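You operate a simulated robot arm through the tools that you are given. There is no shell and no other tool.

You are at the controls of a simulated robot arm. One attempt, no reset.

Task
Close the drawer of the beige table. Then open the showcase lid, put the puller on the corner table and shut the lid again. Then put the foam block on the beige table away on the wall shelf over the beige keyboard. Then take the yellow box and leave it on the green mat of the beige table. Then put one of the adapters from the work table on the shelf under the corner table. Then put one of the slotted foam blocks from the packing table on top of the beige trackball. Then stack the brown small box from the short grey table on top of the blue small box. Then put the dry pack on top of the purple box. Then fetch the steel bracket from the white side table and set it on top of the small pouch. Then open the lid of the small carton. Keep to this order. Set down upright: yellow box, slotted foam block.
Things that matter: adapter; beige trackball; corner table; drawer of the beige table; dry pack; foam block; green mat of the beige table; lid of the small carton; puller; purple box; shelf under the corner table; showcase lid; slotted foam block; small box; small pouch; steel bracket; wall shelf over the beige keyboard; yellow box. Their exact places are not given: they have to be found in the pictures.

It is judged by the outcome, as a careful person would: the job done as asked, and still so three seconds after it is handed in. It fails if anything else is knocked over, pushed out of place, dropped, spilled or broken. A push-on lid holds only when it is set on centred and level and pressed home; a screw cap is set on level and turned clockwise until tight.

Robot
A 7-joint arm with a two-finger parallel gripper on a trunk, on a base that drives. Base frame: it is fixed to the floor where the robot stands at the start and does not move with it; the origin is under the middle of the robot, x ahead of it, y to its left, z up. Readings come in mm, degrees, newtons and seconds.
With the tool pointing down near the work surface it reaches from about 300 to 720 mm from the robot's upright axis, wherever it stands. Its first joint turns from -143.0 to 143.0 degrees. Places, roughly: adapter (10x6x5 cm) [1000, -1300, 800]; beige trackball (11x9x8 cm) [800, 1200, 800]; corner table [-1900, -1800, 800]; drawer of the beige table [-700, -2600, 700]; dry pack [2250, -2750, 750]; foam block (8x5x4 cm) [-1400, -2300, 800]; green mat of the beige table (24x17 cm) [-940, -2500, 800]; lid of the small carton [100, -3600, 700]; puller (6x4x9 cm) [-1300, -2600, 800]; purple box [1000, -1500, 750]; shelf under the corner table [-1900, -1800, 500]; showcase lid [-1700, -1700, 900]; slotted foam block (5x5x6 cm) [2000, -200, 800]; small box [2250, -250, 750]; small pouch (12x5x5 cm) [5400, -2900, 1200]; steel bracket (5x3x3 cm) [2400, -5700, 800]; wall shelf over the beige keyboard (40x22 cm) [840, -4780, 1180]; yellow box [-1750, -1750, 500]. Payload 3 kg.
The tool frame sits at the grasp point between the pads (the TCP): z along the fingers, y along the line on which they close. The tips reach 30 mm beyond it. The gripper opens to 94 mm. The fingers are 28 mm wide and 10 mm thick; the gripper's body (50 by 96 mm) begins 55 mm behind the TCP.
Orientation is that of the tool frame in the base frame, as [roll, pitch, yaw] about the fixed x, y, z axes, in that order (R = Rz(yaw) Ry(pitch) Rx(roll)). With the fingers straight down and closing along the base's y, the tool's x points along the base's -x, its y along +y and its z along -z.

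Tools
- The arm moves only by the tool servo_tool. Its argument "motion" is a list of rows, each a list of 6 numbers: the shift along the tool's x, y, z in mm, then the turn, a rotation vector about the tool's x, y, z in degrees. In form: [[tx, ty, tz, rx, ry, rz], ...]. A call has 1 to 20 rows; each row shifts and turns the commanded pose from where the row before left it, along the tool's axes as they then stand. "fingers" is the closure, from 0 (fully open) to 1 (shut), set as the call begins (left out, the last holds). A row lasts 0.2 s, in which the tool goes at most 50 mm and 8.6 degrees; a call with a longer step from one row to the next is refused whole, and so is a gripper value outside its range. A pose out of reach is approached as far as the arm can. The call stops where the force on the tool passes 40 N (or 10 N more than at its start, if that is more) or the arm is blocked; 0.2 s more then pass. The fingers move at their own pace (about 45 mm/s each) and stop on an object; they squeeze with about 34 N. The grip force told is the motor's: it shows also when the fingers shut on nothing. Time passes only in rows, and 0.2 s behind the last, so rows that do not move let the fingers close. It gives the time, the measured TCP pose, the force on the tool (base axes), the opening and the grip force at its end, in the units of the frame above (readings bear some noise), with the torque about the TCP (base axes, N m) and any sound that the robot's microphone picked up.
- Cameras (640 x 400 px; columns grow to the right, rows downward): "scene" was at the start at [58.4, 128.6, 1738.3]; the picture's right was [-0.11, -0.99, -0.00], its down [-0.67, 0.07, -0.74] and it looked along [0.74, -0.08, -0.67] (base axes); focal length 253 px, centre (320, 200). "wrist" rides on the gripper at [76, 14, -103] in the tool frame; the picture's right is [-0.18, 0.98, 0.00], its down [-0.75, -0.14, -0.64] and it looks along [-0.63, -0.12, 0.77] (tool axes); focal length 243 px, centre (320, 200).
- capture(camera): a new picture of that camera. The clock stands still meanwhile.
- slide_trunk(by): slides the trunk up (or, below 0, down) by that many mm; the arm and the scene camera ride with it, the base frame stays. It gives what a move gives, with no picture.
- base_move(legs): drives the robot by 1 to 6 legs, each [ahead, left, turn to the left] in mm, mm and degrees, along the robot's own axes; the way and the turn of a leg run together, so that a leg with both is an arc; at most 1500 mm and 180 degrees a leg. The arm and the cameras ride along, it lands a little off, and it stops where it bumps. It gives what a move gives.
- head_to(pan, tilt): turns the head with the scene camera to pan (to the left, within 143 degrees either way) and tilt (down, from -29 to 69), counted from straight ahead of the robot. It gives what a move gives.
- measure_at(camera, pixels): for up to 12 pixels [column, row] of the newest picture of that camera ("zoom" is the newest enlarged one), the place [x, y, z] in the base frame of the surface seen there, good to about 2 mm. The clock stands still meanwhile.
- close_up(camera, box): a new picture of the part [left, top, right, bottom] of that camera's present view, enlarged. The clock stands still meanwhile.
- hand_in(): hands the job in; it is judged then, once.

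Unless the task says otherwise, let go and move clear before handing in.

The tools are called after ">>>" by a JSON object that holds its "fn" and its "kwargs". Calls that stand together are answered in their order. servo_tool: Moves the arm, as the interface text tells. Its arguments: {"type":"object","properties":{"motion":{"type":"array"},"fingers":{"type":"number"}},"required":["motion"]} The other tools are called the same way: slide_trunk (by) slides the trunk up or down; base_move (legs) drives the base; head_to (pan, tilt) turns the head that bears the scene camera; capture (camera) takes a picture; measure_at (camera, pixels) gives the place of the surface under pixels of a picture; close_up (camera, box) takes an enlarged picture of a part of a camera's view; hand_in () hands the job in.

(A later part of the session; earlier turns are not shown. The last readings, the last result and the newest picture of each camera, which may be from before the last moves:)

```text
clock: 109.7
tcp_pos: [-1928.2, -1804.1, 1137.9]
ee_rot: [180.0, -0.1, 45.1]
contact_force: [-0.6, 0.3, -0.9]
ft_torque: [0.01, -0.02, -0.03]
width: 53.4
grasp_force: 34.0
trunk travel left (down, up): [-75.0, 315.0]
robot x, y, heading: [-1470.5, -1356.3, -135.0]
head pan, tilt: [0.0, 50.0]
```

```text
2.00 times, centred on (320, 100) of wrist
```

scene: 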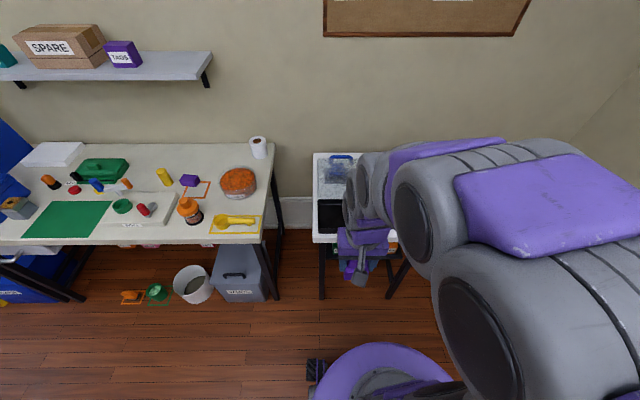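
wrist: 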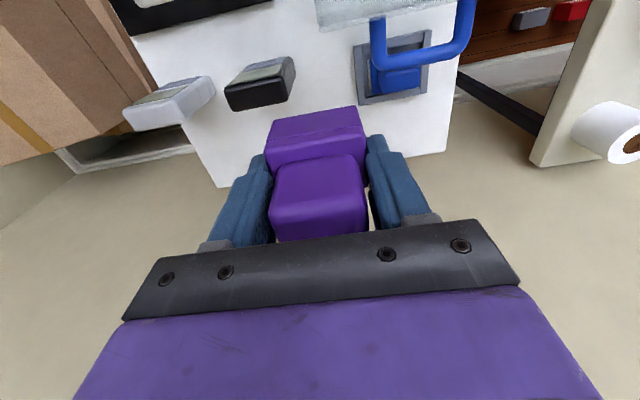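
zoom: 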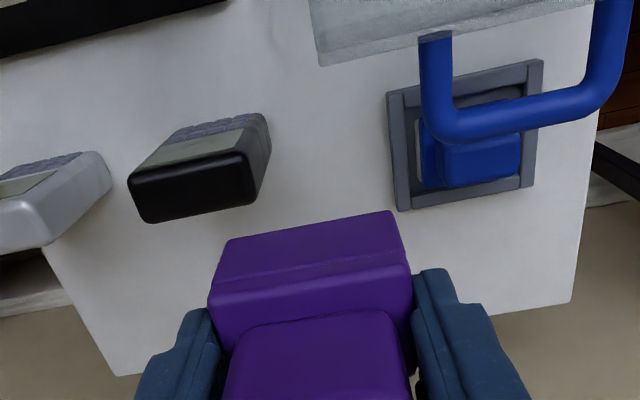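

There's ample white table between the phone (260,85) and the tray (395,70), and behind. I measure the free area.

>>> {"fn": "measure_at", "kwargs": {"camera": "zoom", "pixels": [[262, 180], [268, 130], [150, 215], [392, 100], [400, 205], [530, 185], [330, 150], [320, 210], [560, 295], [130, 365], [330, 60], [440, 40]]}}

```text
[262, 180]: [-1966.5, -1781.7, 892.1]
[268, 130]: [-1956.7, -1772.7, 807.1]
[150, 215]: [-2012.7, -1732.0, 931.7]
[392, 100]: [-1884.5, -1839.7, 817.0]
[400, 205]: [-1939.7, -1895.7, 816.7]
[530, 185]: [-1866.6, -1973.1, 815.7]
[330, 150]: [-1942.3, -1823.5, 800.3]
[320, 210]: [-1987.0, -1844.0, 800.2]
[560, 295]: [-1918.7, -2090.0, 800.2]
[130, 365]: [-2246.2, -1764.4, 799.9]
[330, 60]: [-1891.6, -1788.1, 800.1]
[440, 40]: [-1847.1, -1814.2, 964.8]
```

The free gap is u 32..131, table z=800. I drive 55 mm closer, so the tool can set the puller at about u=79, n=-2700, clear of the open lid.

>>> {"fn": "base_move", "kwargs": {"legs": [[55, 0, 0]]}}

```text
clock: 110.6
tcp_pos: [-1969.0, -1842.5, 1137.3]
ee_rot: [180.0, -0.1, 45.1]
contact_force: [-0.5, 0.1, -1.0]
ft_torque: [0.0, 0.0, 0.03]
width: 53.4
grasp_force: 34.1
trunk travel left (down, up): [-75.0, 315.0]
robot x, y, heading: [-1509.8, -1395.2, -134.8]
head pan, tilt: [0.0, 50.0]
```

At u≈89, n≈-2695. I shift 10 mm left and lower to about 10 mm above the table.

>>> {"fn": "servo_tool", "kwargs": {"motion": [[-3, 10, 20, 0, 0, 0], [0, 0, 45, 0, 0, 0], [0, 0, 45, 0, 0, 0], [0, 0, 45, 0, 0, 0], [0, 0, 45, 0, 0, 0], [0, 0, 40, 0, 0, 0], [0, 0, 30, 0, 0, 0]]}}

>>> {"fn": "capture", "kwargs": {"camera": "wrist"}}

```text
clock: 112.2
tcp_pos: [-1959.9, -1849.2, 868.1]
ee_rot: [-180.0, 0.2, 45.0]
contact_force: [0.1, -0.6, -1.6]
ft_torque: [0.0, -0.02, -0.02]
width: 53.5
grasp_force: 34.0
trunk travel left (down, up): [-75.0, 315.0]
robot x, y, heading: [-1510.1, -1397.6, -134.8]
head pan, tilt: [0.0, 50.0]
```

```text
taken
```

wrist: 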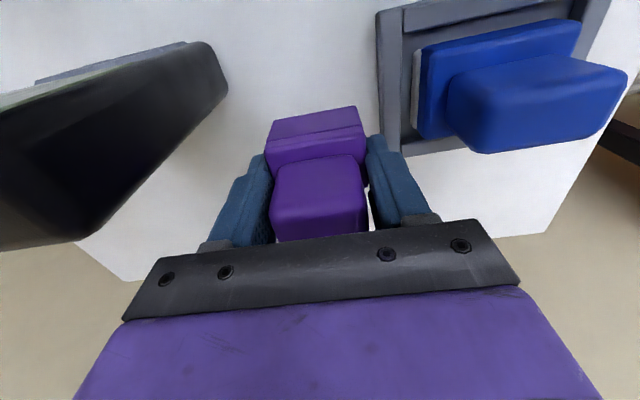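

The spot is clear: phone left at image left, tray to the right. I lower the last bit gently.

>>> {"fn": "servo_tool", "kwargs": {"motion": [[0, 0, 6, 0, 0, 0], [0, 0, 4, 0, 0, 0], [0, 0, 3, 0, 0, 0], [0, 0, 2, 0, 0, 0], [0, 0, 1, 0, 0, 0]]}}

```text
clock: 113.4
tcp_pos: [-1959.1, -1849.6, 853.4]
ee_rot: [180.0, 0.1, 45.0]
contact_force: [0.2, 0.3, -0.6]
ft_torque: [-0.01, -0.01, 0.02]
width: 53.3
grasp_force: 34.0
trunk travel left (down, up): [-75.0, 315.0]
robot x, y, heading: [-1512.5, -1395.8, -134.9]
head pan, tilt: [0.0, 50.0]
```

>>> {"fn": "servo_tool", "kwargs": {"motion": [[0, 0, 1, 0, 0, 0], [0, 0, 1, 0, 0, 0], [0, 0, 1, 0, 0, 0], [0, 0, 0, 0, 0, 0]]}}

```text
clock: 114.4
tcp_pos: [-1961.2, -1849.8, 850.6]
ee_rot: [179.9, 0.1, 45.1]
contact_force: [-0.4, -0.2, 11.4]
ft_torque: [-0.05, -0.02, -0.03]
width: 53.4
grasp_force: 34.0
trunk travel left (down, up): [-75.0, 315.0]
robot x, y, heading: [-1511.6, -1392.8, -134.8]
head pan, tilt: [0.0, 50.0]
```

Contact with the table (11 N). I open the fingers a little, then rise straight up.

>>> {"fn": "servo_tool", "kwargs": {"motion": [[0, 0, -1, 0, 0, 0], [0, 0, 0, 0, 0, 0], [0, 0, 0, 0, 0, 0]], "fingers": 0.3}}

>>> {"fn": "servo_tool", "kwargs": {"motion": [[0, 0, -15, 0, 0, 0], [0, 0, -35, 0, 0, 0], [0, 0, -45, 0, 0, 0], [0, 0, -45, 0, 0, 0], [0, 0, -45, 0, 0, 0], [0, 0, -45, 0, 0, 0], [0, 0, -40, 0, 0, 0]]}}

>>> {"fn": "capture", "kwargs": {"camera": "wrist"}}

```text
clock: 115.2
tcp_pos: [-1960.7, -1850.0, 850.6]
ee_rot: [180.0, 0.1, 45.2]
contact_force: [0.2, 0.1, -0.1]
ft_torque: [0.0, -0.02, 0.01]
width: 66.0
grasp_force: 0.0
trunk travel left (down, up): [-75.0, 315.0]
robot x, y, heading: [-1509.3, -1392.4, -134.9]
head pan, tilt: [0.0, 50.0]
```

```text
clock: 116.8
tcp_pos: [-1961.2, -1849.8, 1121.4]
ee_rot: [-179.9, 0.0, 45.1]
contact_force: [0.6, 0.4, 0.1]
ft_torque: [0.04, 0.01, -0.03]
width: 66.0
grasp_force: 0.0
trunk travel left (down, up): [-75.0, 315.0]
robot x, y, heading: [-1511.1, -1393.7, -134.8]
head pan, tilt: [0.0, 50.0]
```

```text
taken
```

wrist: 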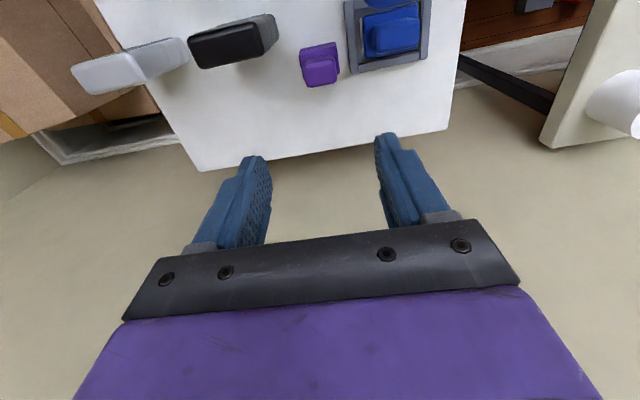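

The puller stands on the corner table (318,63). Next I shut the lid: move over the handle, turn the gripper 90° and look.

>>> {"fn": "servo_tool", "kwargs": {"motion": [[20, 31, 0, 0, 0, 0], [20, 31, 0, 0, 0, 0], [20, 31, 0, 0, 0, 0], [0, 0, 0, 0, 0, 8.5], [0, 0, 0, 0, 0, 8.5], [0, 0, 0, 0, 0, 8.5], [0, 0, 0, 0, 0, 8.5], [0, 0, 0, 0, 0, 8.5], [0, 0, 0, 0, 0, 8.5], [0, 0, 0, 0, 0, 8.5], [0, 0, 0, 0, 0, 8.5], [0, 0, 0, 0, 0, 8.5], [0, 0, 0, 0, 0, 8.5], [0, 0, 0, 0, 0, 5.0]], "fingers": 0.6}}

>>> {"fn": "capture", "kwargs": {"camera": "wrist"}}

```text
clock: 119.8
tcp_pos: [-1851.8, -1874.5, 1121.0]
ee_rot: [180.0, 0.1, -45.1]
contact_force: [-0.2, 0.1, 0.0]
ft_torque: [0.02, 0.01, 0.0]
width: 37.6
grasp_force: 0.1
trunk travel left (down, up): [-75.0, 315.0]
robot x, y, heading: [-1512.2, -1394.5, -135.0]
head pan, tilt: [0.0, 50.0]
```

```text
taken
```

wrist: 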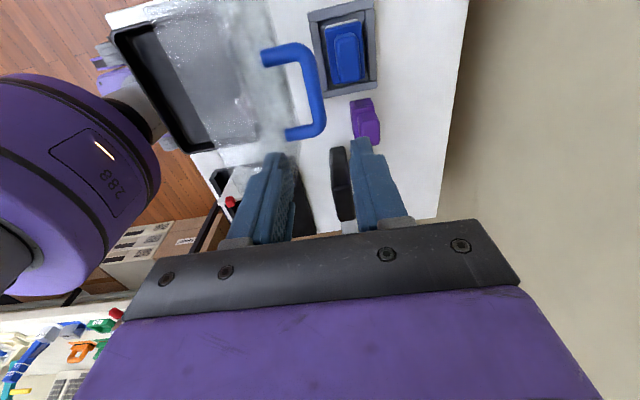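

>>> {"fn": "measure_at", "kwargs": {"camera": "wrist", "pixels": [[312, 70], [316, 90], [317, 115], [265, 55], [290, 133], [265, 100], [245, 30], [230, 110]]}}

```text
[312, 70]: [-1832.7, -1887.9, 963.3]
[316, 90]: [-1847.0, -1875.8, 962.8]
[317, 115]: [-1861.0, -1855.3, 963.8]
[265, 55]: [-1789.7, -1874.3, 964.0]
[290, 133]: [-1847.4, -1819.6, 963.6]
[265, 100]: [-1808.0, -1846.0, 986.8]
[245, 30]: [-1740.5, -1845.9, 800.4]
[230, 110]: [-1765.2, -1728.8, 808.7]
```

The bar is at n≈-2631, z≈955, matching my hinge fit (n≈-2513, z≈830). I lower the loosely open fingers over it and swing the lid back over the top.

>>> {"fn": "servo_tool", "kwargs": {"motion": [[0, 0, 45, 0, 0, 0], [0, 0, 45, 0, 0, 0], [0, 0, 40, 0, 0, 0], [0, 0, 26, 0, 0, 0]]}}

>>> {"fn": "servo_tool", "kwargs": {"motion": [[0, -12, -5, 0, 0, 0], [0, -11, -5, 0, 0, 0], [0, -11, -4, 0, 0, 0], [0, -9, -5, 0, 0, 0], [0, -9, -5, 0, 0, 0], [0, -8, -5, 0, 0, 0], [0, -10, -4, 0, 0, 0], [0, -9, -3, 0, 0, 0], [0, -9, -3, 0, 0, 0]]}}

>>> {"fn": "capture", "kwargs": {"camera": "wrist"}}

```text
clock: 120.8
tcp_pos: [-1852.1, -1873.0, 964.9]
ee_rot: [179.9, 0.1, -44.9]
contact_force: [-0.4, -0.2, -1.1]
ft_torque: [-0.01, 0.03, 0.03]
width: 37.6
grasp_force: 0.1
trunk travel left (down, up): [-75.0, 315.0]
robot x, y, heading: [-1510.3, -1394.9, -134.8]
head pan, tilt: [0.0, 50.0]
```

```text
clock: 122.8
tcp_pos: [-1790.2, -1810.7, 1004.8]
ee_rot: [179.9, 0.2, -44.9]
contact_force: [-0.7, -0.4, 1.9]
ft_torque: [0.03, 0.01, -0.01]
width: 37.5
grasp_force: 0.2
trunk travel left (down, up): [-75.0, 315.0]
robot x, y, heading: [-1512.1, -1393.9, -135.0]
head pan, tilt: [0.0, 50.0]
```

```text
taken
```

wrist: 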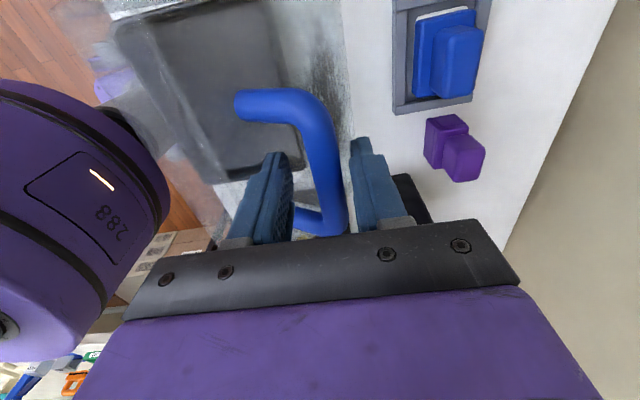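

The lid follows; the bar is between the fingers. I continue the arc down toward shut.

>>> {"fn": "servo_tool", "kwargs": {"motion": [[0, -10, -2, 0, 0, 0], [0, -10, -2, 0, 0, 0], [0, -10, -1, 0, 0, 0], [0, -10, 0, 0, 0, 0], [0, -10, 0, 0, 0, 0], [0, -10, 0, 0, 0, 0], [0, -10, 1, 0, 0, 0], [0, -10, 2, 0, 0, 0], [0, -9, 2, 0, 0, 0], [0, -10, 3, 0, 0, 0], [0, -9, 3, 0, 0, 0], [0, -9, 4, 0, 0, 0]]}}

>>> {"fn": "capture", "kwargs": {"camera": "wrist"}}

```text
clock: 125.4
tcp_pos: [-1706.8, -1729.6, 993.3]
ee_rot: [179.9, 0.1, -44.9]
contact_force: [-0.9, -0.9, -0.6]
ft_torque: [-0.03, 0.0, 0.0]
width: 37.6
grasp_force: 0.1
trunk travel left (down, up): [-75.0, 315.0]
robot x, y, heading: [-1510.6, -1396.2, -134.7]
head pan, tilt: [0.0, 50.0]
```

```text
taken
```

wrist: 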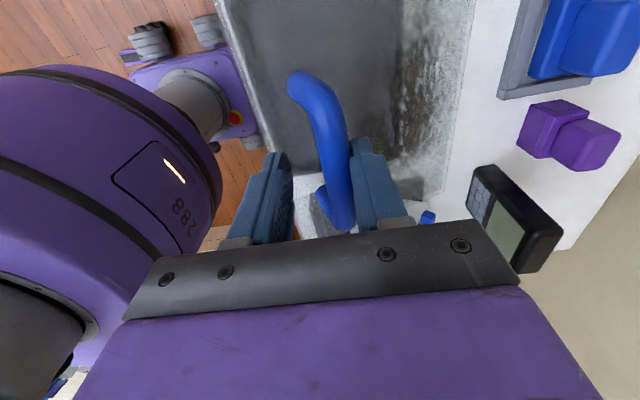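

The wall-side finger keeps pushing the bar. I finish the arc down to the closed position.

>>> {"fn": "servo_tool", "kwargs": {"motion": [[0, -9, 5, 0, 0, 0], [0, -9, 5, 0, 0, 0], [0, -8, 5, 0, 0, 0], [0, -8, 6, 0, 0, 0], [0, -7, 6, 0, 0, 0], [0, -7, 6, 0, 0, 0], [0, -4, 2, 0, 0, 0]]}}

>>> {"fn": "capture", "kwargs": {"camera": "wrist"}}

```text
clock: 127.0
tcp_pos: [-1673.2, -1690.9, 960.7]
ee_rot: [-179.4, 0.6, -45.0]
contact_force: [-4.5, -14.3, 12.2]
ft_torque: [-0.32, 0.15, 0.21]
width: 45.2
grasp_force: 6.9
out of reach, approached as far as the arm can: row 7
trunk travel left (down, up): [-75.0, 315.0]
robot x, y, heading: [-1510.9, -1395.7, -134.8]
head pan, tilt: [0.0, 50.0]
```

```text
taken
```

wrist: 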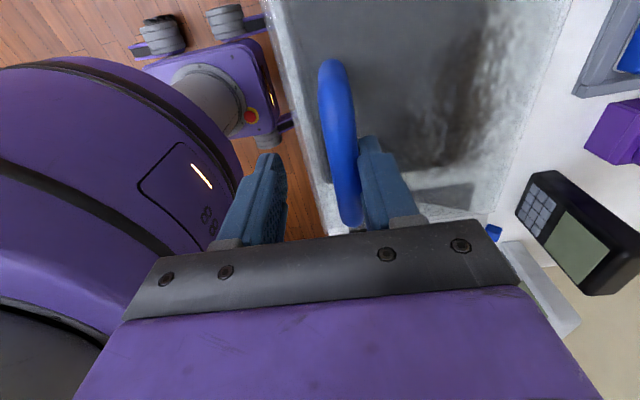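

The lid appears shut; pushing force ~19 N at the end. I measure the bar height to verify against the original 960.

>>> {"fn": "measure_at", "kwargs": {"camera": "wrist", "pixels": [[335, 75], [340, 110], [345, 150], [400, 60], [300, 60]]}}

>>> {"fn": "servo_tool", "kwargs": {"motion": [[0, 4, 0, 0, 0, 0], [0, 0, -30, 0, 0, 0], [0, 0, -40, 0, 0, 0], [0, 0, -40, 0, 0, 0]]}}

>>> {"fn": "capture", "kwargs": {"camera": "wrist"}}

```text
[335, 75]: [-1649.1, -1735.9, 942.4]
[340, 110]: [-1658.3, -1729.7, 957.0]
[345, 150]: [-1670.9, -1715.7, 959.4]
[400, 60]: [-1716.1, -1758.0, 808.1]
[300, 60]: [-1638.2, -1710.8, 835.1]
```

```text
clock: 128.0
tcp_pos: [-1671.8, -1693.4, 1067.9]
ee_rot: [-179.9, 0.2, -45.0]
contact_force: [-0.2, 0.2, -1.0]
ft_torque: [-0.01, 0.04, 0.03]
width: 37.9
grasp_force: 0.1
trunk travel left (down, up): [-75.0, 315.0]
robot x, y, heading: [-1510.9, -1393.8, -135.0]
head pan, tilt: [0.0, 50.0]
```

```text
taken
```

wrist: 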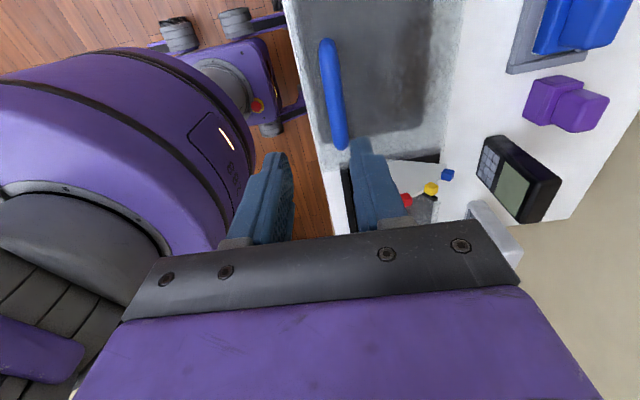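

The bar is back at z=959, so the lid is shut. Next: the foam block. I back off and drive left to face it.

>>> {"fn": "base_move", "kwargs": {"legs": [[-200, 0, 0], [0, 740, 0]]}}

>>> {"fn": "head_to", "kwargs": {"pan": 10, "tilt": 50}}

>>> {"fn": "capture", "kwargs": {"camera": "scene"}}

```text
clock: 133.2
tcp_pos: [-1010.2, -2076.8, 1068.3]
ee_rot: [179.9, 0.1, -45.4]
contact_force: [0.3, 0.4, -0.3]
ft_torque: [-0.04, -0.01, -0.01]
width: 37.8
grasp_force: 0.0
trunk travel left (down, up): [-75.0, 315.0]
robot x, y, heading: [-843.3, -1779.7, -135.2]
head pan, tilt: [0.0, 50.0]
```

```text
clock: 134.0
tcp_pos: [-1010.0, -2076.3, 1068.6]
ee_rot: [180.0, 0.0, -45.4]
contact_force: [0.6, -0.4, 0.2]
ft_torque: [0.04, 0.03, -0.02]
width: 37.7
grasp_force: 0.0
trunk travel left (down, up): [-75.0, 315.0]
robot x, y, heading: [-841.2, -1777.9, -135.2]
head pan, tilt: [10.0, 50.0]
```

```text
taken
```

scene: 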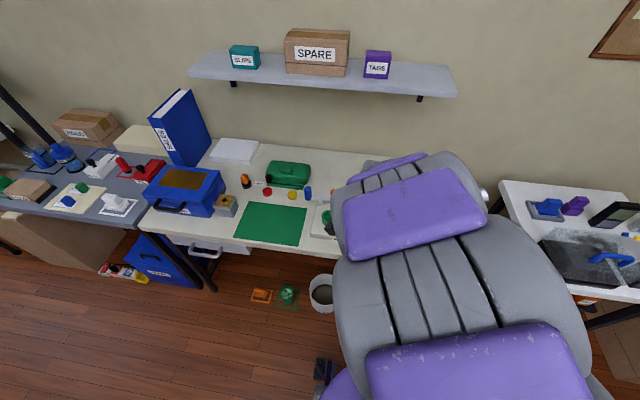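

I drive 160 mm ahead and move the tool above the foam block for a look.

>>> {"fn": "base_move", "kwargs": {"legs": [[160, 0, 0.2]]}}

>>> {"fn": "servo_tool", "kwargs": {"motion": [[-25, 40, 0, 0, 0, 0], [-25, 40, 0, 0, 0, 0], [-20, 40, 10, 0, 0, 0], [0, 40, 20, 0, 0, 0], [0, 40, 30, 0, 0, 0]], "fingers": 0}}

>>> {"fn": "capture", "kwargs": {"camera": "wrist"}}

```text
clock: 135.4
tcp_pos: [-1123.8, -2190.5, 1068.1]
ee_rot: [-180.0, 0.1, -44.9]
contact_force: [0.1, 0.6, 0.2]
ft_torque: [-0.02, -0.02, 0.02]
width: 37.7
grasp_force: 0.1
trunk travel left (down, up): [-75.0, 315.0]
robot x, y, heading: [-961.9, -1892.9, -135.1]
head pan, tilt: [10.0, 50.0]
```

```text
clock: 136.6
tcp_pos: [-1316.9, -2283.1, 1007.8]
ee_rot: [180.0, 0.1, -44.9]
contact_force: [0.1, -0.1, 0.0]
ft_torque: [-0.05, 0.0, -0.05]
width: 93.8
grasp_force: 0.0
trunk travel left (down, up): [-75.0, 315.0]
robot x, y, heading: [-956.7, -1895.9, -134.8]
head pan, tilt: [10.0, 50.0]
```

```text
taken
```

wrist: 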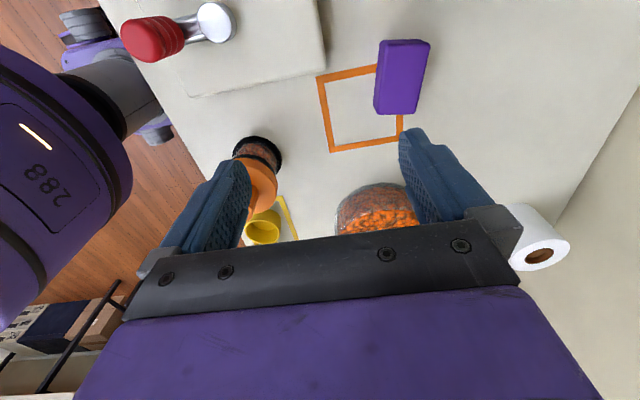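

The foam block is at (402,77) in the wrist view; I measure its corners.

>>> {"fn": "measure_at", "kwargs": {"camera": "wrist", "pixels": [[384, 44], [427, 46], [380, 108], [410, 112], [403, 75], [374, 100], [395, 150], [360, 195]]}}

```text
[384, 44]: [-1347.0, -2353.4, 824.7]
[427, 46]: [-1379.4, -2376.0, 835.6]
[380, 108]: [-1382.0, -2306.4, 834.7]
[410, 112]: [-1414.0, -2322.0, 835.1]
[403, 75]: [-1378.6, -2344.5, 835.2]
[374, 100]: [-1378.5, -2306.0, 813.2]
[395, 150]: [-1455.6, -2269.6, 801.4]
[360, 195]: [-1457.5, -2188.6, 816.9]
```

The block is turned ~10° and centred at (-1380,-2339), top z=835. I align over it and lower partway.

>>> {"fn": "servo_tool", "kwargs": {"motion": [[-2.6, 42, 0, 0, 0, 0], [-2.6, 42, 0, 0, 0, 0], [0, 0, 0, 0, 0, 5], [0, 0, 0, 0, 0, 5], [0, 0, 40, 0, 0, 0], [0, 0, 40, 0, 0, 0], [0, 0, 40, 0, 0, 0]]}}

>>> {"fn": "capture", "kwargs": {"camera": "wrist"}}

```text
clock: 138.2
tcp_pos: [-1378.3, -2336.9, 888.9]
ee_rot: [-179.8, 0.0, -55.0]
contact_force: [0.0, -0.3, -0.4]
ft_torque: [-0.03, 0.0, -0.04]
width: 93.8
grasp_force: 0.0
trunk travel left (down, up): [-75.0, 315.0]
robot x, y, heading: [-958.5, -1894.1, -135.1]
head pan, tilt: [10.0, 50.0]
```

```text
taken
```

wrist: 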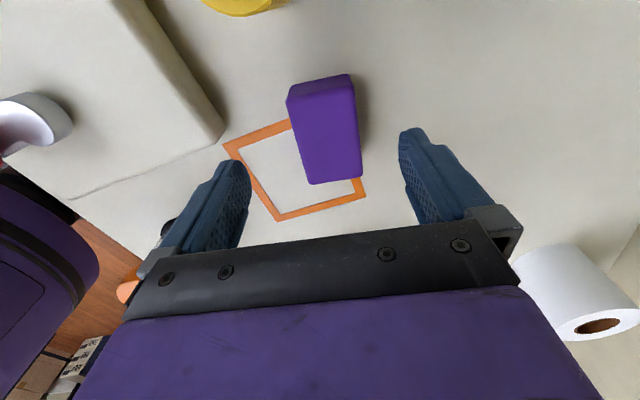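

The block is centred under the TCP. I lower to z≈836 and close.

>>> {"fn": "servo_tool", "kwargs": {"motion": [[0, 0, 25, 0, 0, 0], [0, 0, 20, 0, 0, 0], [0, 0, 8, 0, 0, 0]]}}

>>> {"fn": "servo_tool", "kwargs": {"motion": [[0, 0, 0, 0, 0, 0], [0, 0, 0, 0, 0, 0], [0, 0, 0, 0, 0, 0], [0, 0, 0, 0, 0, 0], [0, 0, 0, 0, 0, 0]], "fingers": 1}}

>>> {"fn": "capture", "kwargs": {"camera": "wrist"}}

```text
clock: 139.0
tcp_pos: [-1379.0, -2338.6, 836.4]
ee_rot: [179.9, 0.0, -55.0]
contact_force: [0.2, -0.1, -0.8]
ft_torque: [0.02, 0.0, 0.01]
width: 94.2
grasp_force: 0.1
trunk travel left (down, up): [-75.0, 315.0]
robot x, y, heading: [-959.2, -1894.3, -135.0]
head pan, tilt: [10.0, 50.0]
```

```text
clock: 140.2
tcp_pos: [-1377.7, -2337.2, 837.3]
ee_rot: [-180.0, 0.0, -55.0]
contact_force: [-0.5, -0.4, -0.4]
ft_torque: [-0.02, 0.02, 0.0]
width: 48.7
grasp_force: 34.1
trunk travel left (down, up): [-75.0, 315.0]
robot x, y, heading: [-959.5, -1894.1, -134.8]
head pan, tilt: [10.0, 50.0]
```

```text
taken
```

wrist: 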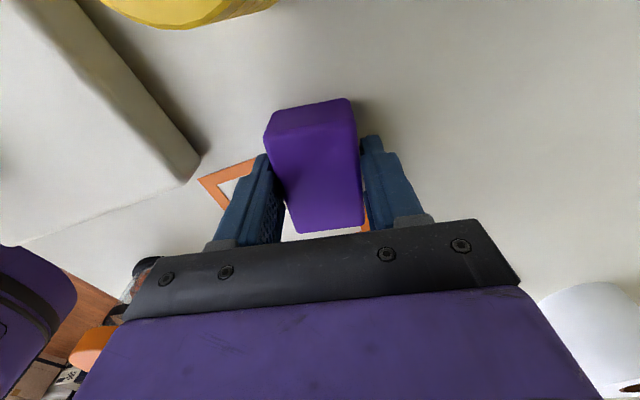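

Gripped (48.7 mm). I lift and withdraw from under the shelf, then bring the arm to a carrying pose.

>>> {"fn": "servo_tool", "kwargs": {"motion": [[0, 0, -30, 0, 0, 0], [0, 0, -30, 0, 0, 0], [0, -25, -35, 0, 0, 0], [0, -30, -35, 0, 0, 0], [0, -40, -20, 0, 0, 0], [0, -40, -20, 0, 0, 0], [0, -40, -20, 0, 0, 0], [0, -45, 0, 0, 0, 0], [0, -40, 0, 0, 0, 0]]}}

>>> {"fn": "base_move", "kwargs": {"legs": [[-400, 0, 0]]}}

>>> {"fn": "head_to", "kwargs": {"pan": 70, "tilt": 35}}

>>> {"fn": "capture", "kwargs": {"camera": "scene"}}

```text
clock: 142.2
tcp_pos: [-1162.1, -2189.2, 1025.2]
ee_rot: [179.9, 0.0, -55.0]
contact_force: [0.2, 0.7, -0.5]
ft_torque: [0.02, -0.01, 0.01]
width: 48.4
grasp_force: 34.1
trunk travel left (down, up): [-75.0, 315.0]
robot x, y, heading: [-958.4, -1891.2, -135.1]
head pan, tilt: [10.0, 50.0]
```

```text
clock: 144.7
tcp_pos: [-877.0, -1901.9, 1024.7]
ee_rot: [180.0, 0.0, -55.0]
contact_force: [-0.1, -0.4, -1.4]
ft_torque: [-0.01, 0.04, -0.05]
width: 48.6
grasp_force: 33.8
trunk travel left (down, up): [-75.0, 315.0]
robot x, y, heading: [-671.1, -1607.8, -135.2]
head pan, tilt: [10.0, 50.0]
```

```text
clock: 146.0
tcp_pos: [-877.6, -1903.3, 1024.4]
ee_rot: [180.0, 0.0, -55.0]
contact_force: [-0.3, -0.3, -0.1]
ft_torque: [0.0, 0.01, 0.03]
width: 48.9
grasp_force: 33.8
trunk travel left (down, up): [-75.0, 315.0]
robot x, y, heading: [-671.6, -1604.5, -135.1]
head pan, tilt: [70.0, 35.0]
```

```text
taken
```

scene: 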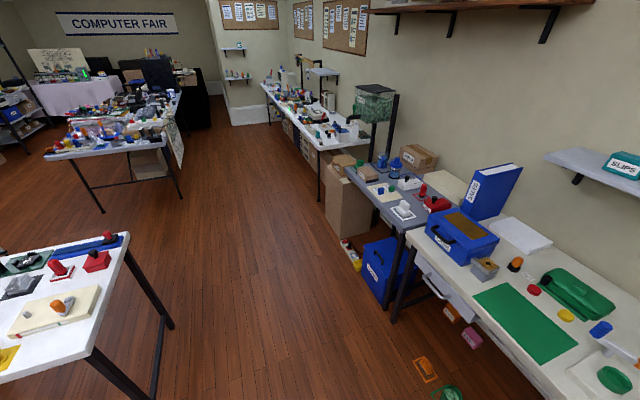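

The aisle toward the left is clear. I zoom to locate the wall shelf over the beige keyboard.

>>> {"fn": "close_up", "kwargs": {"camera": "scene", "box": [210, 30, 410, 155]}}

>>> {"fn": "measure_at", "kwargs": {"camera": "zoom", "pixels": [[335, 130], [370, 130], [365, 185], [300, 110], [360, 235], [440, 280], [180, 190], [60, 60], [400, 180], [330, 330]]}}

>>> {"fn": "measure_at", "kwargs": {"camera": "scene", "pixels": [[130, 235], [165, 330], [150, 395], [180, 195], [165, 105], [330, 150], [270, 95], [355, 215], [100, 210], [335, 200], [45, 155], [300, 170]]}}

```text
3.20 times, centred on (310, 92) of scene
```

zoom: 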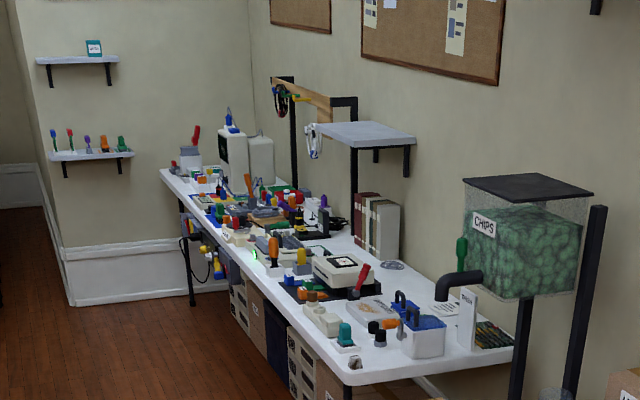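

```text
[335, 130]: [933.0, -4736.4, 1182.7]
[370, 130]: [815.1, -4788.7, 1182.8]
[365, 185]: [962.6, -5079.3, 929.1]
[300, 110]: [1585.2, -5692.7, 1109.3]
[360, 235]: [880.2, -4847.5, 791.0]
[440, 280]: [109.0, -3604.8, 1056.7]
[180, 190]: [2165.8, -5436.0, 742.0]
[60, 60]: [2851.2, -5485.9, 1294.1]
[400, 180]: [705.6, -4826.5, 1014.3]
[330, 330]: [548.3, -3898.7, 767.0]
```

```text
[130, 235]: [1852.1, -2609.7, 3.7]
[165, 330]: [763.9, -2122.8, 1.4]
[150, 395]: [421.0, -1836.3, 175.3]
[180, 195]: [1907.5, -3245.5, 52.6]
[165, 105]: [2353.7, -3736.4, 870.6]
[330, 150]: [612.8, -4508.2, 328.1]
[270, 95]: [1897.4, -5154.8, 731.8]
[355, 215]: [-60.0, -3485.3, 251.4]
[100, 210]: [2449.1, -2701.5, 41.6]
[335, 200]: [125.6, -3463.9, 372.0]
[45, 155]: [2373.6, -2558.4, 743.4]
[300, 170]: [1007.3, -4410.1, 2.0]
```

The shelf is at z=1183 around (840,-4780), over the long table further left. I drive left along the aisle.

>>> {"fn": "base_move", "kwargs": {"legs": [[0, 1500, 0], [0, 1500, 0], [0, 300, 0]]}}

>>> {"fn": "head_to", "kwargs": {"pan": 0, "tilt": 30}}

>>> {"fn": "capture", "kwargs": {"camera": "scene"}}

```text
clock: 162.0
tcp_pos: [1414.8, -4219.6, 1026.7]
ee_rot: [-179.8, -0.7, -55.7]
contact_force: [-0.9, 0.8, -1.1]
ft_torque: [-0.02, 0.0, 0.04]
width: 48.9
grasp_force: 34.1
trunk travel left (down, up): [-75.0, 315.0]
robot x, y, heading: [1632.6, -3932.7, -135.6]
head pan, tilt: [70.0, 35.0]
```

```text
clock: 163.4
tcp_pos: [1418.8, -4222.8, 1026.6]
ee_rot: [180.0, -0.3, -55.9]
contact_force: [0.2, 0.6, -0.8]
ft_torque: [0.0, -0.01, 0.01]
width: 48.6
grasp_force: 33.8
trunk travel left (down, up): [-75.0, 315.0]
robot x, y, heading: [1631.0, -3932.5, -135.7]
head pan, tilt: [0.0, 30.0]
```

```text
taken
```

scene: 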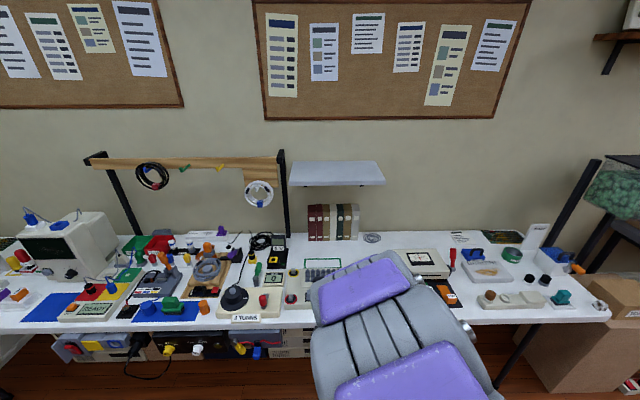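

The shelf is at (335,172), with a black post of a frame just left of it (284,190). I measure the shelf and post.

>>> {"fn": "close_up", "kwargs": {"camera": "scene", "box": [250, 130, 430, 250]}}

>>> {"fn": "measure_at", "kwargs": {"camera": "scene", "pixels": [[292, 164], [374, 163], [294, 184], [380, 182], [335, 172], [284, 200], [282, 155], [335, 215], [330, 150], [430, 305], [560, 318], [200, 325]]}}

```text
3.33 times, centred on (340, 190) of scene
```

zoom: 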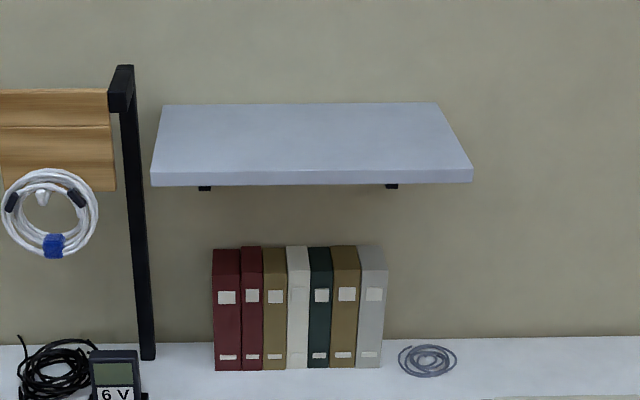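

```text
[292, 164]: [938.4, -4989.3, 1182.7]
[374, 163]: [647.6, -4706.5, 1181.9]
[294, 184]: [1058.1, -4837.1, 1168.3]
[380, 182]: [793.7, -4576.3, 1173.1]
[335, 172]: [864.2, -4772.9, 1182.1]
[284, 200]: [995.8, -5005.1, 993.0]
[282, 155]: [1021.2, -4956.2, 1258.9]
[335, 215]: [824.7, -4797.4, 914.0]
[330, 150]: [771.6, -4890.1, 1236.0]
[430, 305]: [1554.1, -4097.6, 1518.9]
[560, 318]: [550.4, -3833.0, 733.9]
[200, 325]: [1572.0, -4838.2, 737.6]
```

The shelf is empty, z=1182, spanning u -4180..-3790, n -2672..-2870. I raise the trunk 250 mm and drive 415 mm ahead.

>>> {"fn": "slide_trunk", "kwargs": {"by": 250}}

>>> {"fn": "base_move", "kwargs": {"legs": [[415, 0, 0.7]]}}

>>> {"fn": "capture", "kwargs": {"camera": "wrist"}}

>>> {"fn": "capture", "kwargs": {"camera": "scene"}}

```text
clock: 166.0
tcp_pos: [1423.8, -4229.2, 1275.8]
ee_rot: [179.9, -0.1, -55.8]
contact_force: [0.7, -0.1, -1.2]
ft_torque: [-0.02, 0.06, -0.01]
width: 49.0
grasp_force: 33.8
trunk travel left (down, up): [-325.0, 65.0]
robot x, y, heading: [1633.1, -3937.7, -135.5]
head pan, tilt: [0.0, 30.0]
```

```text
clock: 168.6
tcp_pos: [1135.5, -4524.8, 1275.9]
ee_rot: [179.9, 0.2, -54.9]
contact_force: [-0.1, -0.7, -0.3]
ft_torque: [-0.01, 0.01, 0.0]
width: 49.0
grasp_force: 34.0
trunk travel left (down, up): [-325.0, 65.0]
robot x, y, heading: [1337.2, -4220.8, -134.7]
head pan, tilt: [0.0, 30.0]
```

```text
taken
```

wrist: 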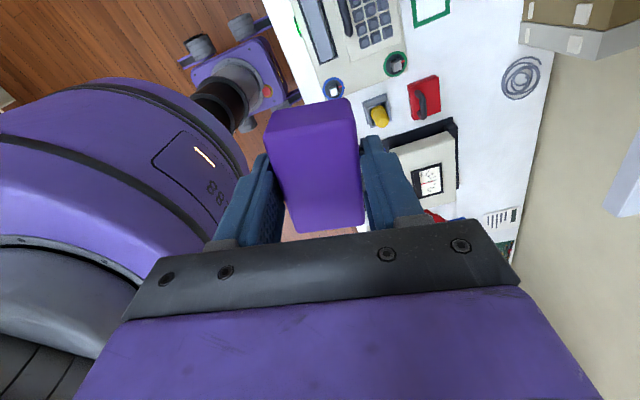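

```text
taken
```

scene: 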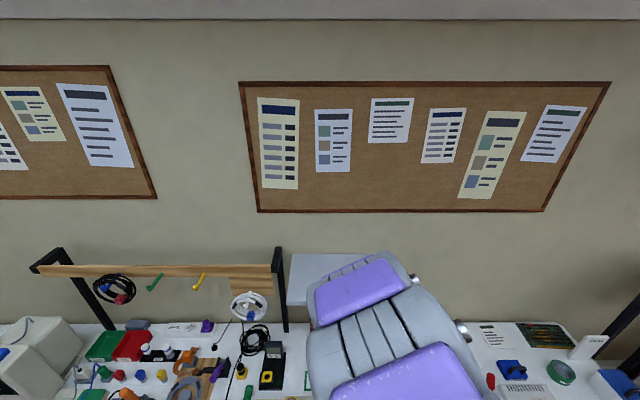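

I square the gripper to the shelf and carry the block over it to n≈-2730, still 58 mm above the shelf.

>>> {"fn": "servo_tool", "kwargs": {"motion": [[0, 0, 0, 0, 0, -5], [0, 0, 0, 0, 0, -5], [-4, 42, 0, 0, 0, 0], [-4, 42, 0, 0, 0, 0], [-4, 42, 0, 0, 0, 0], [-4, 42, 0, 0, 0, 0], [-4, 42, 0, 0, 0, 0], [-4, 42, 0, 0, 0, 0], [-4, 42, 0, 0, 0, 0], [-4, 39, 0, 0, 0, 0]]}}

>>> {"fn": "capture", "kwargs": {"camera": "wrist"}}

```text
clock: 170.8
tcp_pos: [875.0, -4738.7, 1275.9]
ee_rot: [180.0, 0.0, -44.8]
contact_force: [-0.1, -0.4, -1.2]
ft_torque: [0.01, -0.03, 0.04]
width: 48.9
grasp_force: 33.9
trunk travel left (down, up): [-325.0, 65.0]
robot x, y, heading: [1338.6, -4227.9, -134.7]
head pan, tilt: [0.0, 30.0]
```

```text
taken
```

wrist: 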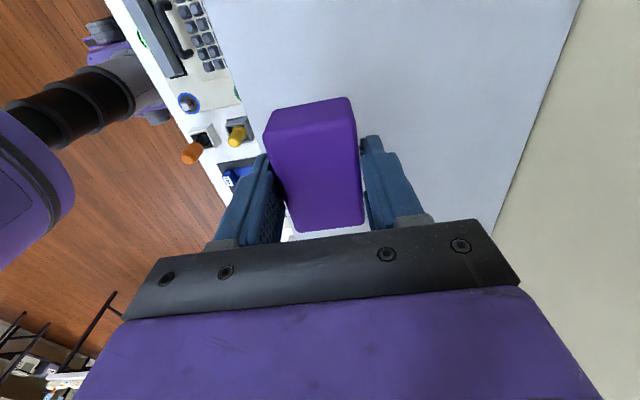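

The block hovers over the shelf (shelf edge at x≈235, wall at right). I lower it gently.

>>> {"fn": "servo_tool", "kwargs": {"motion": [[0, 0, 25, 0, 0, 0], [0, 0, 20, 0, 0, 0], [0, 0, 6, 0, 0, 0], [0, 0, 3, 0, 0, 0], [0, 0, 2, 0, 0, 0]]}}

>>> {"fn": "servo_tool", "kwargs": {"motion": [[0, 0, 1, 0, 0, 0], [0, 0, 1, 0, 0, 0], [0, 0, 0, 0, 0, 0]]}}

```text
clock: 172.0
tcp_pos: [875.8, -4736.3, 1220.8]
ee_rot: [179.8, 0.0, -44.8]
contact_force: [1.0, -1.0, -0.5]
ft_torque: [0.0, 0.03, 0.03]
width: 48.7
grasp_force: 34.8
trunk travel left (down, up): [-325.0, 65.0]
robot x, y, heading: [1340.2, -4224.9, -134.7]
head pan, tilt: [0.0, 30.0]
```

```text
clock: 172.8
tcp_pos: [876.0, -4737.5, 1219.4]
ee_rot: [179.9, 0.2, -44.9]
contact_force: [-0.5, -0.7, -1.1]
ft_torque: [0.03, -0.01, 0.01]
width: 48.8
grasp_force: 34.2
trunk travel left (down, up): [-325.0, 65.0]
robot x, y, heading: [1341.1, -4226.8, -134.8]
head pan, tilt: [0.0, 30.0]
```

>>> {"fn": "servo_tool", "kwargs": {"motion": [[0, 0, 1, 0, 0, 0], [0, 0, 1, 0, 0, 0], [0, 0, 1, 0, 0, 0], [0, 0, 0, 0, 0, 0]]}}

```text
clock: 173.8
tcp_pos: [876.6, -4736.2, 1215.6]
ee_rot: [179.8, 0.0, -44.9]
contact_force: [-0.6, 0.5, 3.3]
ft_torque: [0.14, -0.02, 0.01]
width: 48.5
grasp_force: 34.2
trunk travel left (down, up): [-325.0, 65.0]
robot x, y, heading: [1336.8, -4224.7, -134.9]
head pan, tilt: [0.0, 30.0]
```

Contact begins (3 N). One more millimetre, then release and rise.

>>> {"fn": "servo_tool", "kwargs": {"motion": [[0, 0, 1, 0, 0, 0], [0, 0, 0, 0, 0, 0]]}}

>>> {"fn": "servo_tool", "kwargs": {"motion": [[0, 0, 0, 0, 0, 0], [0, 0, 0, 0, 0, 0], [0, 0, 0, 0, 0, 0], [0, 0, -10, 0, 0, 0], [0, 0, -30, 0, 0, 0], [0, 0, -40, 0, 0, 0], [0, -30, -20, 0, 0, 0]], "fingers": 0.2}}

>>> {"fn": "capture", "kwargs": {"camera": "wrist"}}

```text
clock: 174.4
tcp_pos: [876.8, -4736.0, 1215.6]
ee_rot: [179.7, 0.0, -44.9]
contact_force: [-2.7, -2.9, 14.8]
ft_torque: [0.11, -0.06, 0.01]
width: 48.4
grasp_force: 34.0
trunk travel left (down, up): [-325.0, 65.0]
robot x, y, heading: [1339.9, -4227.0, -134.8]
head pan, tilt: [0.0, 30.0]
```

```text
clock: 176.0
tcp_pos: [899.6, -4712.5, 1316.2]
ee_rot: [179.9, 0.2, -44.9]
contact_force: [-0.5, -0.7, 0.9]
ft_torque: [0.02, -0.01, 0.04]
width: 75.3
grasp_force: 0.1
trunk travel left (down, up): [-325.0, 65.0]
robot x, y, heading: [1335.2, -4224.5, -134.9]
head pan, tilt: [0.0, 30.0]
```

```text
taken
```

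wrist: 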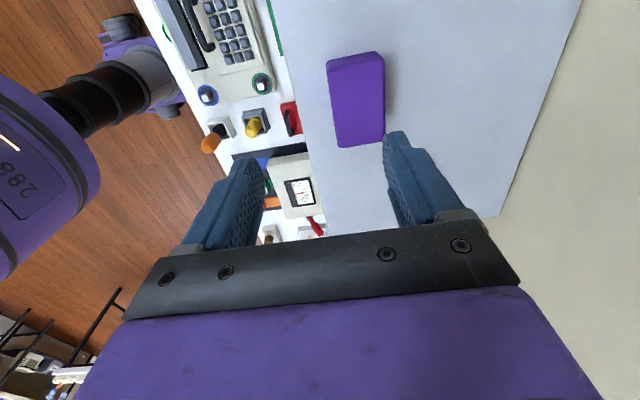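

The foam block lies on the shelf (357,98). Next the yellow box: I retract, lower the trunk, and drive back to the corner table.

>>> {"fn": "servo_tool", "kwargs": {"motion": [[0, -45, 0, 0, 0, 0], [0, -45, 0, 0, 0, 0], [0, -45, 0, 0, 0, 0], [0, -45, 0, 0, 0, 0], [0, -45, 0, 0, 0, 0], [0, -45, 0, 0, 0, 0]]}}

>>> {"fn": "base_move", "kwargs": {"legs": [[-420, 0, -0.2]]}}

>>> {"fn": "slide_trunk", "kwargs": {"by": -250}}

>>> {"fn": "base_move", "kwargs": {"legs": [[0, -1500, 0], [0, -1500, 0], [0, -900, 0]]}}

```text
clock: 177.4
tcp_pos: [1090.5, -4522.1, 1313.7]
ee_rot: [179.9, 0.2, -44.9]
contact_force: [0.7, -0.4, 0.0]
ft_torque: [-0.03, 0.02, 0.0]
width: 75.0
grasp_force: 0.1
trunk travel left (down, up): [-325.0, 65.0]
robot x, y, heading: [1337.0, -4224.6, -134.8]
head pan, tilt: [0.0, 30.0]
```

```text
clock: 179.9
tcp_pos: [1385.6, -4224.0, 1312.7]
ee_rot: [179.9, 0.1, -45.1]
contact_force: [-0.1, -0.6, -0.1]
ft_torque: [-0.03, 0.02, -0.02]
width: 75.0
grasp_force: 0.0
trunk travel left (down, up): [-325.0, 65.0]
robot x, y, heading: [1636.0, -3921.3, -135.3]
head pan, tilt: [0.0, 30.0]
```

```text
clock: 182.5
tcp_pos: [1386.1, -4223.3, 1063.7]
ee_rot: [179.9, 0.0, -45.1]
contact_force: [-1.0, 0.2, 0.3]
ft_torque: [0.0, 0.01, 0.0]
width: 75.1
grasp_force: 0.2
trunk travel left (down, up): [-75.0, 315.0]
robot x, y, heading: [1636.6, -3926.1, -135.1]
head pan, tilt: [0.0, 30.0]
```

```text
clock: 201.3
tcp_pos: [-1362.7, -1471.6, 1063.1]
ee_rot: [179.8, 0.1, -44.6]
contact_force: [0.6, 0.0, -0.7]
ft_torque: [-0.03, 0.02, 0.0]
width: 74.7
grasp_force: 0.0
trunk travel left (down, up): [-75.0, 315.0]
robot x, y, heading: [-1114.4, -1171.9, -134.9]
head pan, tilt: [0.0, 30.0]
```

I'm back before the corner table. I look at the lower shelf.

>>> {"fn": "head_to", "kwargs": {"pan": 0, "tilt": 50}}

>>> {"fn": "servo_tool", "kwargs": {"motion": [[-45, 0, 0, 0, 0, 0], [-45, 0, 0, 0, 0, 0], [-45, 0, 0, 0, 0, 0], [-45, 0, 0, 0, 0, 0], [-45, 0, 0, 0, 0, 0], [-45, 0, 0, 0, 0, 0]]}}

>>> {"fn": "capture", "kwargs": {"camera": "scene"}}

```text
clock: 202.1
tcp_pos: [-1362.9, -1470.8, 1063.4]
ee_rot: [179.9, -0.1, -44.7]
contact_force: [0.8, 0.7, 0.3]
ft_torque: [0.0, 0.0, 0.0]
width: 75.1
grasp_force: 0.1
trunk travel left (down, up): [-75.0, 315.0]
robot x, y, heading: [-1112.1, -1173.1, -134.5]
head pan, tilt: [0.0, 50.0]
```

```text
clock: 203.5
tcp_pos: [-1558.7, -1279.7, 1064.4]
ee_rot: [179.8, -0.1, -44.7]
contact_force: [0.8, 1.0, -0.3]
ft_torque: [-0.03, -0.02, 0.04]
width: 75.3
grasp_force: 0.1
trunk travel left (down, up): [-75.0, 315.0]
robot x, y, heading: [-1116.6, -1175.6, -134.6]
head pan, tilt: [0.0, 50.0]
```

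```text
taken
```

scene: 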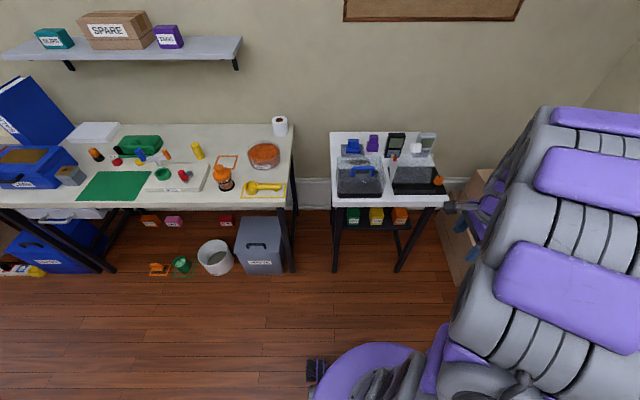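

>>> {"fn": "close_up", "kwargs": {"camera": "scene", "box": [320, 125, 460, 280]}}

>>> {"fn": "measure_at", "kwargs": {"camera": "zoom", "pixels": [[243, 215], [215, 215], [228, 235], [250, 238], [180, 240], [275, 240], [330, 245], [130, 255], [200, 245], [150, 235], [300, 235], [240, 222]]}}

```text
2.58 times, centred on (390, 202) of scene
```

zoom: 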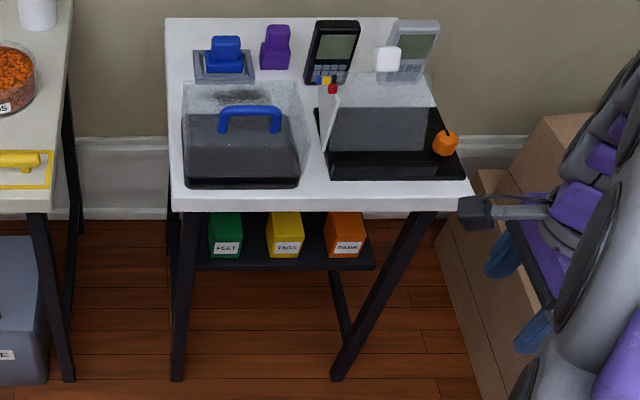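

```text
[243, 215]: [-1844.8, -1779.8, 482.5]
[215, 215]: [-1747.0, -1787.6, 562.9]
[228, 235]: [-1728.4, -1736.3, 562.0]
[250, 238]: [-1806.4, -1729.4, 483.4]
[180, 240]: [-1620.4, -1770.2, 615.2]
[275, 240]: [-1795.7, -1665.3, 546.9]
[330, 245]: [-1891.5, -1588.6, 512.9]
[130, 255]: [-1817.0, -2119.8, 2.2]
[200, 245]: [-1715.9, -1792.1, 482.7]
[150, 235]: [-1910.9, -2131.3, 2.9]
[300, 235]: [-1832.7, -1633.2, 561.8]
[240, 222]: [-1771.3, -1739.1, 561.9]
```

The yellow TAGS box stands on the lower shelf (z=483, top 562) at u≈82..147. I check the cardboard boxes' position on the right before driving there.

>>> {"fn": "measure_at", "kwargs": {"camera": "scene", "pixels": [[440, 235], [455, 285], [470, 185], [397, 272], [333, 270], [420, 222], [455, 250]]}}

>>> {"fn": "close_up", "kwargs": {"camera": "scene", "box": [335, 195, 425, 245]}}

```text
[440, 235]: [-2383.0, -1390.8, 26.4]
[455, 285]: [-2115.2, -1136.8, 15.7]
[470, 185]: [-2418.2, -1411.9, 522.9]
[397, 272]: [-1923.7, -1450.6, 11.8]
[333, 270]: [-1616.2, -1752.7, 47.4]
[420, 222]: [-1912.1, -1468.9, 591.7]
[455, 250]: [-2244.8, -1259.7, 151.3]
```

```text
7.11 times, centred on (380, 220) of scene
```

zoom: 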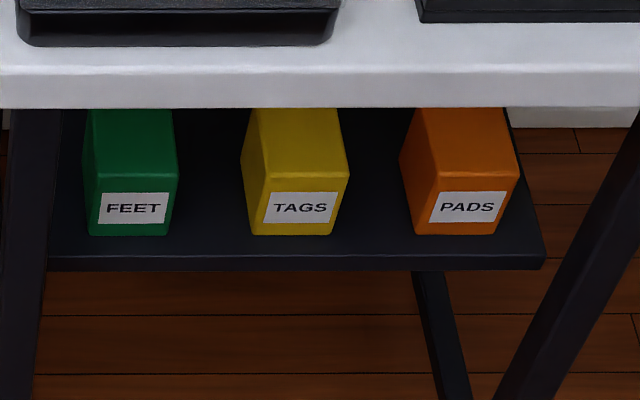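

>>> {"fn": "measure_at", "kwargs": {"camera": "zoom", "pixels": [[268, 182], [340, 182], [258, 228], [328, 230], [250, 145], [335, 120], [260, 115], [300, 207], [170, 185], [415, 182], [545, 258], [50, 262]]}}

```text
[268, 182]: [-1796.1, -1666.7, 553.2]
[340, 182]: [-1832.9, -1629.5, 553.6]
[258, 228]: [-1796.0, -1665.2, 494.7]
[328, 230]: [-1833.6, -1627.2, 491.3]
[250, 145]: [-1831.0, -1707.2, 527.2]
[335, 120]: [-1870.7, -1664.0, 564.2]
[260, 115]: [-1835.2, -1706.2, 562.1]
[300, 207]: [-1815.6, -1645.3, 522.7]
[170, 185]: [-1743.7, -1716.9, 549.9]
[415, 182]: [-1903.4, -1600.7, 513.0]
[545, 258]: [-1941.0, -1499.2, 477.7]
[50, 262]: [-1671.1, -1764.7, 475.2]
```

Yellow box front face: u 88..148, n=-2448, z 483–563; ample gaps at both sides. I'll approach with the tool tilted ~60° forward under the table edge. First drive into place, and turn the gripper.

>>> {"fn": "base_move", "kwargs": {"legs": [[250, -160, -0.4]]}}

>>> {"fn": "servo_tool", "kwargs": {"motion": [[0, 0, 0, 0, 0, -8.5], [0, 0, 0, 0, 0, -8.5], [0, 0, 0, 0, 0, -8.5], [0, 0, 0, 0, 0, -8.5], [0, 0, 0, 0, 0, -8.5], [0, 0, 0, 0, 0, -8.5], [0, 0, 0, 0, 0, -8.5], [0, 0, 0, 0, 0, -8.5], [0, 0, 0, 0, 0, -8.5], [0, 0, 0, 0, 0, -8.5], [0, 0, 0, 0, 0, -4.7]], "fingers": 0}}

>>> {"fn": "slide_trunk", "kwargs": {"by": -75}}

```text
clock: 205.5
tcp_pos: [-1837.3, -1345.0, 1065.7]
ee_rot: [180.0, 0.6, -45.2]
contact_force: [-0.6, -1.0, -0.3]
ft_torque: [0.06, -0.04, -0.03]
width: 75.4
grasp_force: 0.1
trunk travel left (down, up): [-75.0, 315.0]
robot x, y, heading: [-1405.2, -1239.5, -135.4]
head pan, tilt: [0.0, 50.0]
```

```text
clock: 207.9
tcp_pos: [-1842.9, -1340.3, 1063.9]
ee_rot: [-180.0, 0.1, 44.6]
contact_force: [-0.2, -0.7, -0.2]
ft_torque: [0.02, -0.03, -0.03]
width: 93.9
grasp_force: 0.0
trunk travel left (down, up): [-75.0, 315.0]
robot x, y, heading: [-1398.0, -1235.3, -135.4]
head pan, tilt: [0.0, 50.0]
```

```text
clock: 209.1
tcp_pos: [-1843.5, -1339.1, 989.4]
ee_rot: [-180.0, 0.1, 44.5]
contact_force: [-0.3, 1.1, -0.6]
ft_torque: [0.0, 0.01, 0.03]
width: 94.2
grasp_force: 0.0
trunk travel left (down, up): [0.0, 390.0]
robot x, y, heading: [-1405.0, -1235.9, -135.2]
head pan, tilt: [0.0, 50.0]
```

I back off 170 mm to leave room for tilting, then bring the tool to the box's column and lower it before the table.

>>> {"fn": "base_move", "kwargs": {"legs": [[-170, 0, 0.2]]}}

>>> {"fn": "servo_tool", "kwargs": {"motion": [[-10, 40, 20, 0, 0, 0], [-10, 40, 20, 0, 0, 0], [-10, 40, 20, 0, 0, 0], [-10, 40, 20, 0, 0, 0], [-10, 40, 20, 0, 0, 0], [-10, 39, 20, 0, 0, 0], [-30, 0, 30, 0, 0, 0], [-30, 0, 30, 0, 0, 0], [-20, 0, 30, 0, 0, 0]]}}

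>>> {"fn": "servo_tool", "kwargs": {"motion": [[0, 0, 10, 0, -8.5, 0], [0, 0, 10, 0, -8.5, 0], [0, 0, 10, 0, -8.5, 0], [0, 0, 10, 0, -8.5, 0], [0, 0, 10, 0, -8.5, 0], [0, 0, 10, 0, -8.5, 0], [0, 0, 0, 0, -8.5, 0]]}}

>>> {"fn": "capture", "kwargs": {"camera": "wrist"}}

```text
clock: 210.5
tcp_pos: [-1723.7, -1217.5, 988.6]
ee_rot: [180.0, 0.3, 44.7]
contact_force: [-0.8, -0.7, -0.2]
ft_torque: [-0.02, 0.0, 0.01]
width: 93.7
grasp_force: 0.1
trunk travel left (down, up): [0.0, 390.0]
robot x, y, heading: [-1280.1, -1119.2, -135.1]
head pan, tilt: [0.0, 50.0]
```

```text
clock: 212.5
tcp_pos: [-1654.7, -1490.7, 778.7]
ee_rot: [180.0, 0.2, 44.6]
contact_force: [0.3, -0.3, -0.4]
ft_torque: [0.0, 0.02, -0.02]
width: 93.8
grasp_force: 0.1
trunk travel left (down, up): [0.0, 390.0]
robot x, y, heading: [-1282.4, -1117.3, -135.2]
head pan, tilt: [0.0, 50.0]
```

```text
clock: 214.1
tcp_pos: [-1669.3, -1503.4, 726.7]
ee_rot: [-179.9, 59.8, 44.7]
contact_force: [0.0, 0.0, 0.2]
ft_torque: [0.02, -0.02, -0.01]
width: 94.0
grasp_force: 0.1
trunk travel left (down, up): [0.0, 390.0]
robot x, y, heading: [-1278.7, -1115.6, -134.8]
head pan, tilt: [0.0, 50.0]
```

```text
taken
```

wrist: 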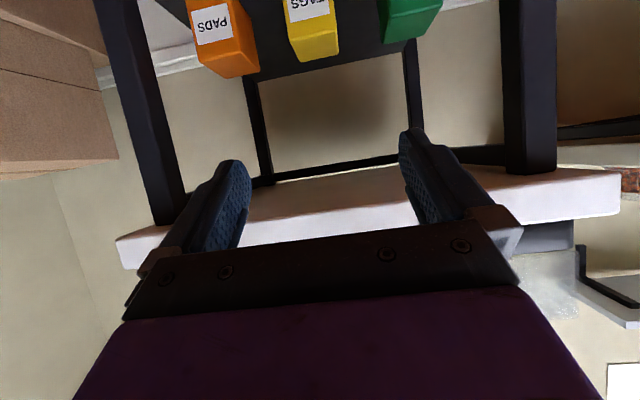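

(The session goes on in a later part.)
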